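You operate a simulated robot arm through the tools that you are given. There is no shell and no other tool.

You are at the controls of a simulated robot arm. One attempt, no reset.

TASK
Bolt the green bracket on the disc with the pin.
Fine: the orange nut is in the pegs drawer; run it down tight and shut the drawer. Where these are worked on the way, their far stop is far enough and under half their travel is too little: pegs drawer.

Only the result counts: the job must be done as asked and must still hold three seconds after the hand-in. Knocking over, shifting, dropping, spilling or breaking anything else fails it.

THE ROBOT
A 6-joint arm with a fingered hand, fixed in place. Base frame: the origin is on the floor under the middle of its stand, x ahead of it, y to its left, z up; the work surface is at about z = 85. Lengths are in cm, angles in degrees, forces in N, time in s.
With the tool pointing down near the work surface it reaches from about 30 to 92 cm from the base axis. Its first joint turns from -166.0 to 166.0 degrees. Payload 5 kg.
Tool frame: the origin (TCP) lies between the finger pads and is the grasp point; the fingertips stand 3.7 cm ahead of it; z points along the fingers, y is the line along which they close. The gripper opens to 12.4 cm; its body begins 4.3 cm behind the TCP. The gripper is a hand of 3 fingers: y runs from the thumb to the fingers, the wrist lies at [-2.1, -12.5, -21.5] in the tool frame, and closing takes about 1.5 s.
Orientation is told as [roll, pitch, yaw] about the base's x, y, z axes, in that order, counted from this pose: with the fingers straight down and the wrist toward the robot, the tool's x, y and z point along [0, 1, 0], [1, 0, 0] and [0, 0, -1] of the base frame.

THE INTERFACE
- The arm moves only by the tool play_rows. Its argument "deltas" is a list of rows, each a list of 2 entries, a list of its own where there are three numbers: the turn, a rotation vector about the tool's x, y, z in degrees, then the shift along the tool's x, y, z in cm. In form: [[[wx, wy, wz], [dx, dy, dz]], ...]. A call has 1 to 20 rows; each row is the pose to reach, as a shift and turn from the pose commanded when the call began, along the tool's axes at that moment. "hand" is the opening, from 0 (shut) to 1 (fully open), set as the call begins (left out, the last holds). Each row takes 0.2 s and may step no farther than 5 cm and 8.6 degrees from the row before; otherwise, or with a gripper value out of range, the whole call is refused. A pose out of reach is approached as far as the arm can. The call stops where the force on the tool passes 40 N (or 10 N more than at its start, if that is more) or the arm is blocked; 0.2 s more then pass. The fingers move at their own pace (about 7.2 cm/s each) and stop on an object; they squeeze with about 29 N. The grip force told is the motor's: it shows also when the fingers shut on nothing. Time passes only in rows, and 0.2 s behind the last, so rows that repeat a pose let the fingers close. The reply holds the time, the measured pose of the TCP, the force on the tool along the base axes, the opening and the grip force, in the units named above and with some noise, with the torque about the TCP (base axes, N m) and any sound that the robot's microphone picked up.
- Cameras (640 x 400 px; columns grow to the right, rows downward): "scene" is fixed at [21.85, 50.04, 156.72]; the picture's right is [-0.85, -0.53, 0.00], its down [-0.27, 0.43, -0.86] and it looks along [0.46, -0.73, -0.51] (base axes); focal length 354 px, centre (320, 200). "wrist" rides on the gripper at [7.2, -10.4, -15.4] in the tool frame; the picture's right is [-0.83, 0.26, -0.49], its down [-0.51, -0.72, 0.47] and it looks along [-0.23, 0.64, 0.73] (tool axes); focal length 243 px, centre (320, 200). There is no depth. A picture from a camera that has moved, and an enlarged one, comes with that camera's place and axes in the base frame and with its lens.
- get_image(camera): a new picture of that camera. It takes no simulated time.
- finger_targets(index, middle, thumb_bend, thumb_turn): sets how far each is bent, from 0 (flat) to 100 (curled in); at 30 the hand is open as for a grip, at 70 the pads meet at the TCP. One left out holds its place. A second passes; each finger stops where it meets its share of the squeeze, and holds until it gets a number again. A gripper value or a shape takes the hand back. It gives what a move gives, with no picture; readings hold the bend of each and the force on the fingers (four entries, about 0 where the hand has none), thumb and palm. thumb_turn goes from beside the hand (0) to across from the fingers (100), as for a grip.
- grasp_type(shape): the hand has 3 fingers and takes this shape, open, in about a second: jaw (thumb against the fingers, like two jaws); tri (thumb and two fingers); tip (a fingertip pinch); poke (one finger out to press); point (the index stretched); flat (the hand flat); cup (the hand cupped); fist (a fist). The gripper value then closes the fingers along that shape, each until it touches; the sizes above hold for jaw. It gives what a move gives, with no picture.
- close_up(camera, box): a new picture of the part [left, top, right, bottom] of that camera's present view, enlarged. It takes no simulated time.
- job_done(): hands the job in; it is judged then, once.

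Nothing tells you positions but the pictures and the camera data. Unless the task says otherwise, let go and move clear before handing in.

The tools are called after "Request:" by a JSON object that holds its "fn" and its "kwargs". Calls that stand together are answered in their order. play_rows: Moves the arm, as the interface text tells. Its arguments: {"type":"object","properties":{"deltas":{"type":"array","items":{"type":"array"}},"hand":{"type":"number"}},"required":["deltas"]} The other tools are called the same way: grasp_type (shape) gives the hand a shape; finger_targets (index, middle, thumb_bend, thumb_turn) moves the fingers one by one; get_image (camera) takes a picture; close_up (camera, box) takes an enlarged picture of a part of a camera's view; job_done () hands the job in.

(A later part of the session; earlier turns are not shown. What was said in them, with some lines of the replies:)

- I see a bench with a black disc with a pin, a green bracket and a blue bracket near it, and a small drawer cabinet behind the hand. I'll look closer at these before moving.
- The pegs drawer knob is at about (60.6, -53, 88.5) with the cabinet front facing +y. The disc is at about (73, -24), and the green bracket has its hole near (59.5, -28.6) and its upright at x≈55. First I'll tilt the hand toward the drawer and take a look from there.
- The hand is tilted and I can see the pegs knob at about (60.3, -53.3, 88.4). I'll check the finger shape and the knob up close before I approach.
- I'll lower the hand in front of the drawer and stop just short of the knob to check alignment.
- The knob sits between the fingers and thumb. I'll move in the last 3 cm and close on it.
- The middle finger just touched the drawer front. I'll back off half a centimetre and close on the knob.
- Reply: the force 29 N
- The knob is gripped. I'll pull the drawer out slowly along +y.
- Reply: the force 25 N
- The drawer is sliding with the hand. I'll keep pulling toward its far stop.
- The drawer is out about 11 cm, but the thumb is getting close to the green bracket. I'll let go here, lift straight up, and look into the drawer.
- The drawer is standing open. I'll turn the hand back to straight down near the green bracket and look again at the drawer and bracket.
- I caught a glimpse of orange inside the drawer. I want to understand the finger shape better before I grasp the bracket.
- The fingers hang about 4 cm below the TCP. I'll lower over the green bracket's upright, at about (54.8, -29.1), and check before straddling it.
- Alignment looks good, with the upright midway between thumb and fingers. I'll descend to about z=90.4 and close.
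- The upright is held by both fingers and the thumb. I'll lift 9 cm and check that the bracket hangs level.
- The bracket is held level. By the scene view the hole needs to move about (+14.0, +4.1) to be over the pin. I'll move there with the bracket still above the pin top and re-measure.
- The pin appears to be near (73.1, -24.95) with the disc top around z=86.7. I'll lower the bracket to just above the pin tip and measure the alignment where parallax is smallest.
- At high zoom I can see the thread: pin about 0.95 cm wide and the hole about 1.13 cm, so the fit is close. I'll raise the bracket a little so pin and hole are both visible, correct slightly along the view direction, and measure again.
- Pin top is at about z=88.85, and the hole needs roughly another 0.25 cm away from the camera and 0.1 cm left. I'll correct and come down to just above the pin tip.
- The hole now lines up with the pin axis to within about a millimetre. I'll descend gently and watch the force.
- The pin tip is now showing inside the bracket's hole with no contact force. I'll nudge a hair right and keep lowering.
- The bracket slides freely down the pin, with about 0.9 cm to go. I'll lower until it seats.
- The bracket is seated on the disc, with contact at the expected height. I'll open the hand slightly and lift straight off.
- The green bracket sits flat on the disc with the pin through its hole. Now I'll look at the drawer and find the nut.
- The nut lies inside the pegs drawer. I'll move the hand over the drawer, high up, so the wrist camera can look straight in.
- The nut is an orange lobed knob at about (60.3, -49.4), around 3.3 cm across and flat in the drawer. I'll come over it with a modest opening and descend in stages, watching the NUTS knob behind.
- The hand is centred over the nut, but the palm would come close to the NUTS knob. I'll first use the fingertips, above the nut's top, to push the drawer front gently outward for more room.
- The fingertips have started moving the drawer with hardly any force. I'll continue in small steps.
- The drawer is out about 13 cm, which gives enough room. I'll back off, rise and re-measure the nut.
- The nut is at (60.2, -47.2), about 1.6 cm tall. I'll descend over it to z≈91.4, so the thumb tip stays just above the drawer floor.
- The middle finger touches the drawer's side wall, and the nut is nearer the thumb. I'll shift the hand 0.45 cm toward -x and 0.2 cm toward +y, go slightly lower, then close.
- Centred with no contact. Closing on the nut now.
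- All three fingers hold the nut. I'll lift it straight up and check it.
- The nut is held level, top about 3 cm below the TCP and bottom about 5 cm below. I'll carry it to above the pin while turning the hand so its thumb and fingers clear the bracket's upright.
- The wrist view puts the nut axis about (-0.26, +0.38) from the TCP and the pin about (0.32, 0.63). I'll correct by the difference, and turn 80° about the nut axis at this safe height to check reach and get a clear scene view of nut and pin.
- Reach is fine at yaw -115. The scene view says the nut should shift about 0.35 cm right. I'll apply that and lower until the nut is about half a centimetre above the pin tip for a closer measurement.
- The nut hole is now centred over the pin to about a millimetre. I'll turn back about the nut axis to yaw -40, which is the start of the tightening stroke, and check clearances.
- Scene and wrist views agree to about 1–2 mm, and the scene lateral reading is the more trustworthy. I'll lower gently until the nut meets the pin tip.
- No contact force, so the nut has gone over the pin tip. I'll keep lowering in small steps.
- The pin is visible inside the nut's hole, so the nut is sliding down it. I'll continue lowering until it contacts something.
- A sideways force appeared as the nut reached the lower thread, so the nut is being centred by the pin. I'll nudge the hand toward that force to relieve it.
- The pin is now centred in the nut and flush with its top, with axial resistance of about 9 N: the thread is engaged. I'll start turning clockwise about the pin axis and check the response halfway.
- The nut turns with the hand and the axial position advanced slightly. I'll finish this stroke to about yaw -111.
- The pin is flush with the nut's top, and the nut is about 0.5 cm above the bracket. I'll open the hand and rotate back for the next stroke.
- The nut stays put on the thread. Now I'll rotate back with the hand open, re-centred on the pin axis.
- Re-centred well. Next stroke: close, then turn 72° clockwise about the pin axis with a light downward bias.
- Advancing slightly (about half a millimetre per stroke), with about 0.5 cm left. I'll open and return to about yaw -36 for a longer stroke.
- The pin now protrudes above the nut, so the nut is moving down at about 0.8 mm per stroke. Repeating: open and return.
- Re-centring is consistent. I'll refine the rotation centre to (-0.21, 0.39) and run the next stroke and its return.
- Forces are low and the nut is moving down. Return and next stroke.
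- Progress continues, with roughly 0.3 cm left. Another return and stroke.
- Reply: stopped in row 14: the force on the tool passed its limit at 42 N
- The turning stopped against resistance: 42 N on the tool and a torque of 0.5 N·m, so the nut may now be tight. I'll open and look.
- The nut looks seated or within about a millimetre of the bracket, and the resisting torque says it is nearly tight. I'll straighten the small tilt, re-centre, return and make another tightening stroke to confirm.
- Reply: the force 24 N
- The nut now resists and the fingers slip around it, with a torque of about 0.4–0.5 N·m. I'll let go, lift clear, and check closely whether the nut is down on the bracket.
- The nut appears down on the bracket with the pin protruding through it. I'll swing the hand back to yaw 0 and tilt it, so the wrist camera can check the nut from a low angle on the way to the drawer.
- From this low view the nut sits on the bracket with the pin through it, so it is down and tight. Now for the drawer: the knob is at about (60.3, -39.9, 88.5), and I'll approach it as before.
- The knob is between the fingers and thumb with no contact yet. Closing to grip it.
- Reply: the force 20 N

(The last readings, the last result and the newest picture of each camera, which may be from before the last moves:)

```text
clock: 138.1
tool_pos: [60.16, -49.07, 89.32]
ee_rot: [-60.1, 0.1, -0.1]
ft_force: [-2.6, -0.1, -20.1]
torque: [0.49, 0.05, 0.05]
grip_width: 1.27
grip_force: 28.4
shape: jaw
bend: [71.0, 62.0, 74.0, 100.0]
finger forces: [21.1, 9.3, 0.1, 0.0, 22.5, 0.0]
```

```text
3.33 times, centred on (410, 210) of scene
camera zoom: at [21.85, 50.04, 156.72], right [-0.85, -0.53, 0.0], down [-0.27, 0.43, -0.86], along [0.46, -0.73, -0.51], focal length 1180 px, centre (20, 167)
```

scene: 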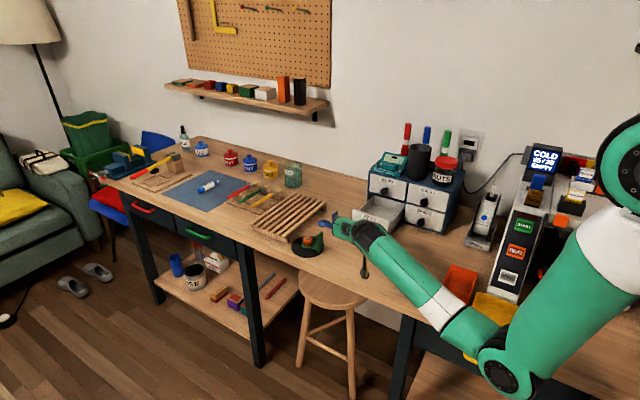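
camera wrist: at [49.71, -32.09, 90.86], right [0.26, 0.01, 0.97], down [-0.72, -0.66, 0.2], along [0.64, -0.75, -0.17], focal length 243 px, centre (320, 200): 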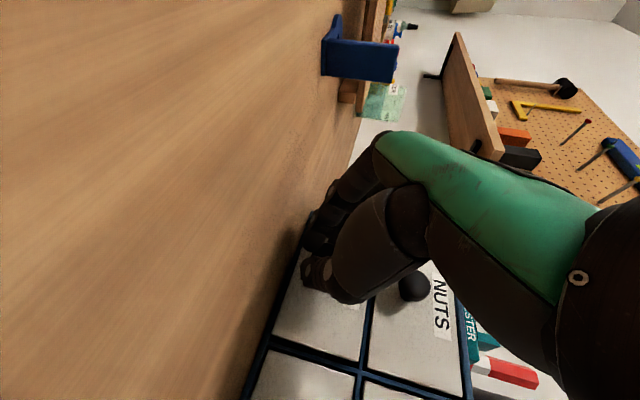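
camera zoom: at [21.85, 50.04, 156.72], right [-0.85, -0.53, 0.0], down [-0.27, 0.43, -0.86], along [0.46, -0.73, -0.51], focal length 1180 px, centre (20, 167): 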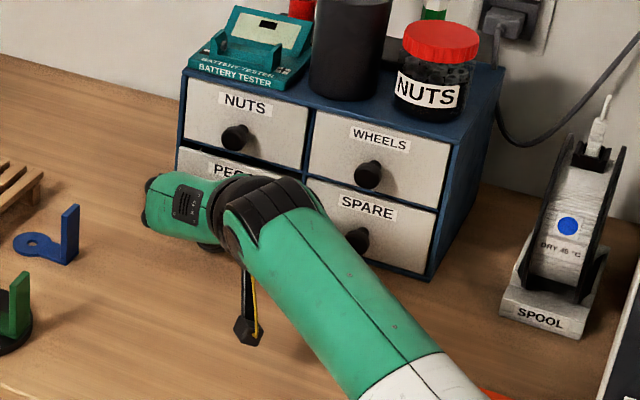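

Nearly shut. I'll ease the vertical load and push the last centimetre in small steps.

Request:
{"fn": "play_rows", "kwargs": {"deltas": [[[0, 0, 0], [-0.02, 0, 0.33]], [[0, 0, 0], [-0.17, 0, 0.6]], [[0, 0, 0], [-0.3, 0, 0.82]], [[0, 0, 0], [-0.4, 0, 0.99]], [[0, 0, 0], [-0.4, 0, 0.99]]]}}

Request:
{"fn": "close_up", "kwargs": {"camera": "scene", "box": [355, 165, 445, 235]}}

Request:
{"fn": "get_image", "kwargs": {"camera": "wrist"}}

```text
clock: 139.2
tool_pos: [60.3, -50.01, 89.37]
ee_rot: [-60.1, -0.2, -0.2]
ft_force: [-5.3, 1.2, -10.2]
torque: [0.23, 0.08, -0.03]
grip_width: 1.26
grip_force: 28.9
shape: jaw
bend: [71.0, 62.0, 74.0, 100.0]
finger forces: [16.3, 9.6, 0.1, 0.1, 24.2, 0.0]
```

```text
5.71 times, centred on (400, 200) of scene
camera zoom: at [21.85, 50.04, 156.72], right [-0.85, -0.53, 0.0], down [-0.27, 0.43, -0.86], along [0.46, -0.73, -0.51], focal length 2023 px, centre (-137, 200)
```

zoom: 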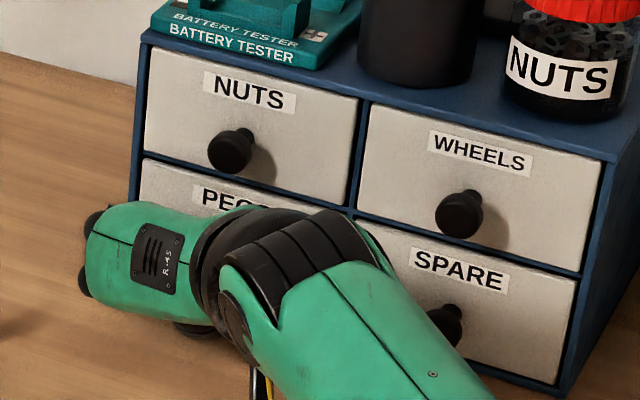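

```text
taken
camera wrist: at [49.74, -33.12, 90.76], right [0.26, 0.01, 0.97], down [-0.72, -0.66, 0.2], along [0.64, -0.75, -0.16], focal length 243 px, centre (320, 200)
```

wrist: 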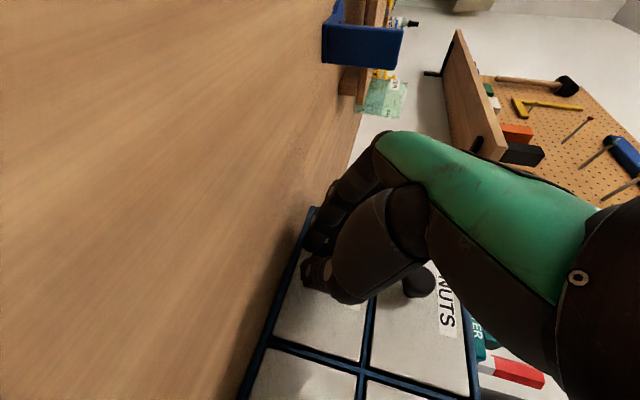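

Request:
{"fn": "play_rows", "kwargs": {"deltas": [[[0, 0, 0], [-0.08, 0, 0.13]], [[0, 0, 0], [-0.15, 0, 0.26]], [[0, 0, 0], [-0.2, 0, 0.35]], [[0, 0, 0], [-0.2, 0, 0.35]]]}}

Request:
{"fn": "close_up", "kwargs": {"camera": "scene", "box": [355, 165, 445, 235]}}

Request:
{"fn": "close_up", "kwargs": {"camera": "wrist", "box": [230, 190, 450, 400]}}

```text
clock: 140.2
tool_pos: [60.13, -50.33, 89.3]
ee_rot: [-60.1, -0.1, 0.1]
ft_force: [-4.5, 30.1, -6.4]
torque: [0.45, 0.11, -0.14]
grip_width: 1.36
grip_force: 29.0
shape: jaw
bend: [71.0, 62.0, 74.0, 100.0]
finger forces: [24.2, 11.8, 0.0, 0.0, 28.5, 0.0]
```

```text
5.71 times, centred on (400, 200) of scene
camera zoom: at [21.85, 50.04, 156.72], right [-0.85, -0.53, 0.0], down [-0.27, 0.43, -0.86], along [0.46, -0.73, -0.51], focal length 2023 px, centre (-137, 200)
```

zoom: 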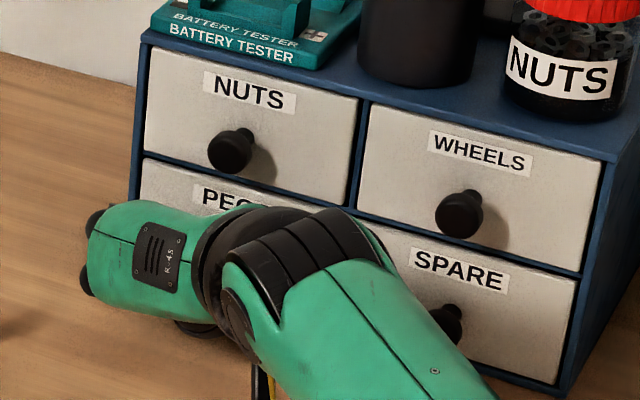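

```text
1.90 times, centred on (340, 295) of wrist
camera zoom: at [49.73, -33.36, 90.74], right [0.26, 0.01, 0.97], down [-0.72, -0.66, 0.2], along [0.64, -0.75, -0.16], focal length 462 px, centre (282, 19)
```

zoom: 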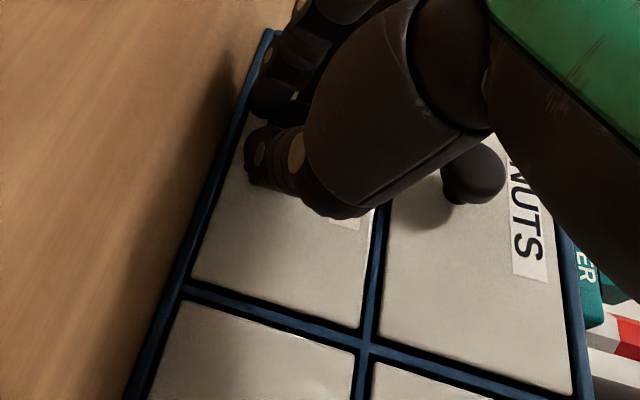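

The drawer is pressed fully shut, with 30 N against its stop. I'll take off the load, release the knob, and back away.

Request:
{"fn": "play_rows", "kwargs": {"deltas": [[[0, 0, 0], [0.05, 0, -0.09]], [[0, 0, 0], [0.08, 0, -0.14]], [[0, 0, 0], [0.08, 0, -0.14]]]}}

Request:
{"fn": "play_rows", "kwargs": {"deltas": [[[0, 0, 0], [0, 0, 0]], [[0, 0, 0], [0, 0, 0]], [[0, 0, 0], [0, 0, 0]], [[0, 0, 0], [0, 0, 0]]], "hand": 0.42}}

Request:
{"fn": "close_up", "kwargs": {"camera": "wrist", "box": [230, 190, 450, 400]}}

```text
clock: 141.1
tool_pos: [60.28, -50.34, 89.24]
ee_rot: [-60.1, -0.1, -0.1]
ft_force: [0.2, 25.3, -10.0]
torque: [0.47, 0.07, 0.01]
grip_width: 1.41
grip_force: 29.4
shape: jaw
bend: [71.0, 62.0, 74.0, 100.0]
finger forces: [25.2, 12.4, 0.0, 0.0, 26.1, 0.0]
```

```text
clock: 142.1
tool_pos: [60.1, -50.32, 89.22]
ee_rot: [-60.0, 0.0, -0.1]
ft_force: [-0.2, 1.0, -0.2]
torque: [-0.03, 0.0, 0.04]
grip_width: 5.15
grip_force: 0.0
shape: jaw
bend: [74.0, 48.0, 72.0, 100.0]
finger forces: [0.0, 0.1, 0.0, 0.0, 0.0, 0.1]
```

```text
1.90 times, centred on (340, 295) of wrist
camera zoom: at [49.7, -33.41, 90.77], right [0.26, 0.01, 0.97], down [-0.72, -0.66, 0.2], along [0.64, -0.75, -0.16], focal length 462 px, centre (282, 19)
```

zoom: 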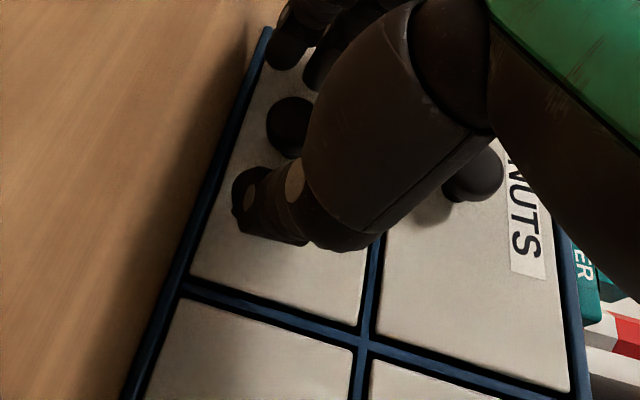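

Released cleanly. I'll back straight out from the knob and then rise.

Request:
{"fn": "play_rows", "kwargs": {"deltas": [[[0, 0, 0], [0.4, 0, -0.69]], [[0, 0, 0], [1.0, 0, -1.73]], [[0, 0, 0], [1.75, 0, -3.03]], [[0, 0, 0], [2.75, 0, -4.76]], [[0, 0, 0], [3.5, 0, -6.06]], [[0, 0, 0], [2.2, 0, -7.6]], [[0, 0, 0], [0.0, 0, -8.9]], [[0, 0, 0], [-2.6, 0, -10.4]], [[0, 0, 0], [-5.2, 0, -11.9]], [[0, 0, 0], [-7.8, 0, -13.4]], [[0, 0, 0], [-7.8, 0, -13.4]]]}}

Request:
{"fn": "get_image", "kwargs": {"camera": "scene"}}

Request:
{"fn": "get_image", "kwargs": {"camera": "wrist"}}

```text
clock: 144.4
tool_pos: [60.21, -42.64, 102.65]
ee_rot: [-60.1, 0.0, -0.1]
ft_force: [0.7, -0.5, 0.1]
torque: [0.02, 0.0, -0.01]
grip_width: 5.16
grip_force: 0.1
shape: jaw
bend: [74.0, 48.0, 72.0, 100.0]
finger forces: [0.1, 0.1, 0.1, 0.0, 0.0, 0.0]
```

```text
taken
```

scene: 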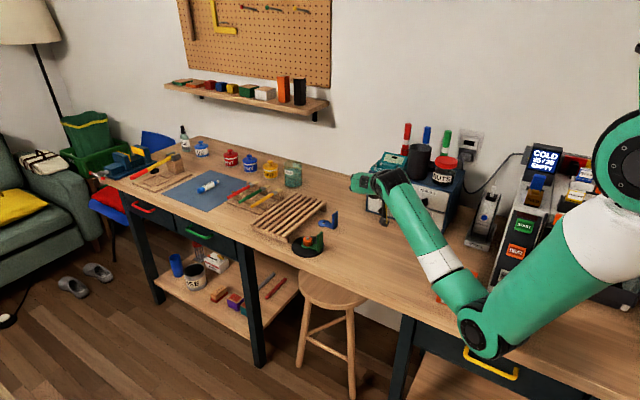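

```text
taken
camera wrist: at [49.67, -25.73, 104.23], right [0.26, 0.01, 0.97], down [-0.72, -0.66, 0.2], along [0.64, -0.75, -0.16], focal length 243 px, centre (320, 200)
```

wrist: 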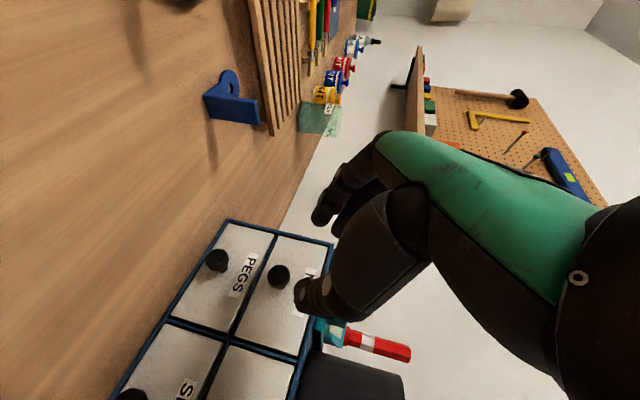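

The pegs drawer is shut flush with the others. I'll bring the hand back to its upright starting pose clear of everything, then make final checks.

Request:
{"fn": "play_rows", "kwargs": {"deltas": [[[0, 7.5, 0], [-0.9, 0.2, -0.5]], [[0, 15, 0], [-1.8, 0.4, -1]], [[0, 22.5, 0], [-2.7, 0.6, -1.5]], [[0, 30, 0], [-3.6, 0.8, -2]], [[0, 37.5, 0], [-4.5, 1.0, -2.5]], [[0, 45, 0], [-5.4, 1.2, -3.1]], [[0, 52.5, 0], [-6.2, 1.4, -3.8]], [[0, 60, 0], [-6.6, 1.6, -5.2]], [[0, 60, 0], [-6.6, 1.6, -5.2]]]}}

Request:
{"fn": "get_image", "kwargs": {"camera": "scene"}}

Request:
{"fn": "close_up", "kwargs": {"camera": "scene", "box": [270, 190, 400, 270]}}

Request:
{"fn": "close_up", "kwargs": {"camera": "scene", "box": [350, 120, 480, 240]}}

Request:
{"fn": "close_up", "kwargs": {"camera": "scene", "box": [300, 230, 330, 254]}}

```text
clock: 146.4
tool_pos: [61.8, -41.48, 111.21]
ee_rot: [0.1, -0.1, -0.1]
ft_force: [0.1, -0.4, -0.1]
torque: [-0.02, 0.02, 0.02]
grip_width: 5.16
grip_force: 0.0
shape: jaw
bend: [74.0, 48.0, 72.0, 100.0]
finger forces: [0.0, 0.0, 0.0, 0.0, 0.0, 0.0]
```

```text
taken
```

scene: 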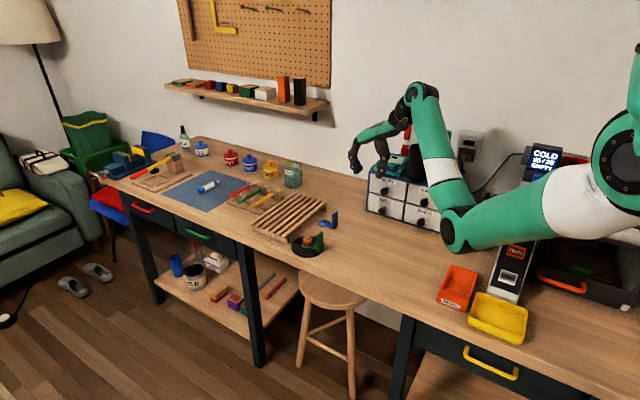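

```text
4.92 times, centred on (335, 230) of scene
camera zoom: at [21.85, 50.04, 156.72], right [-0.85, -0.53, 0.0], down [-0.27, 0.43, -0.86], along [0.46, -0.73, -0.51], focal length 1743 px, centre (246, 52)
```

zoom: 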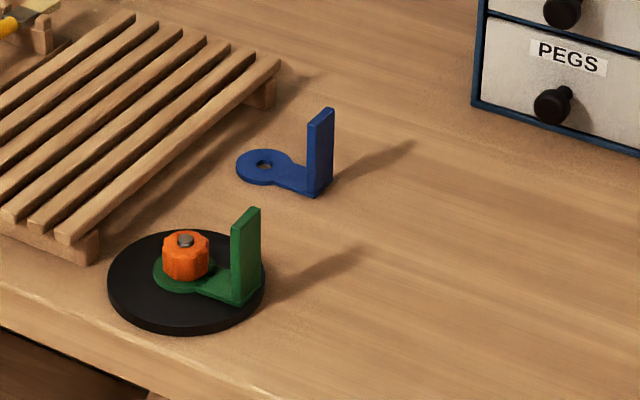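

```text
3.33 times, centred on (415, 180) of scene
camera zoom: at [21.85, 50.04, 156.72], right [-0.85, -0.53, 0.0], down [-0.27, 0.43, -0.86], along [0.46, -0.73, -0.51], focal length 1180 px, centre (3, 267)
```

zoom: 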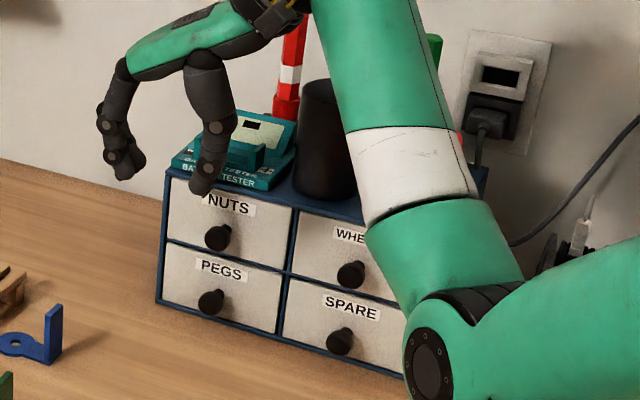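

```text
16.00 times, centred on (315, 242) of scene
camera zoom: at [21.85, 50.04, 156.72], right [-0.85, -0.53, 0.0], down [-0.27, 0.43, -0.86], along [0.46, -0.73, -0.51], focal length 5666 px, centre (400, -472)
```

zoom: 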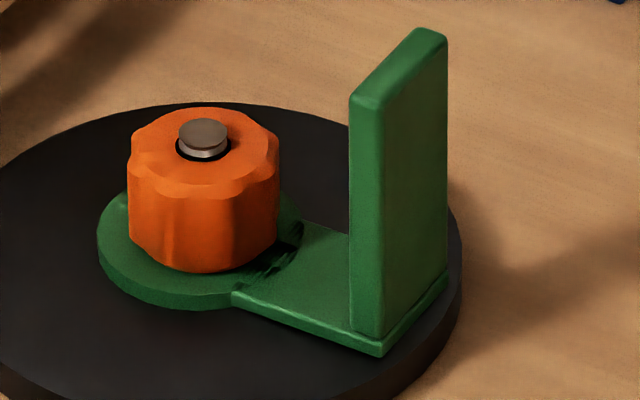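

The green bracket sits flat on the disc with the pin through it. The orange nut is down on the bracket and would not turn further on a second try. The pegs drawer is shut flush, and the other objects and the disc sit where they did at the start. The hand is empty and clear, so I'm handing in.

Request:
{"fn": "job_done", "kwargs": {}}

```text
The job is handed in.
```

I bolted the green bracket onto the disc: the pin goes through its hole and the orange nut is run down on top of it. The pegs drawer is shut and the job is handed in.

- **Nut:** I turned it down until it resisted at about 0.4–0.5 N·m. On a second try my fingers slipped around it instead of turning it. In the camera views it looks seated on the bracket, but I can't rule out a gap of about a millimetre.
- **Drawer:** I opened it about 13 cm, which I judged to be more than half its travel. I did not pull it to its far stop. It closed firmly and looks flush with the other drawers.
- **Everything else:** The blue bracket, the disc and the things on the cabinet look unmoved compared with the first pictures. The hand is empty and back near its starting pose.
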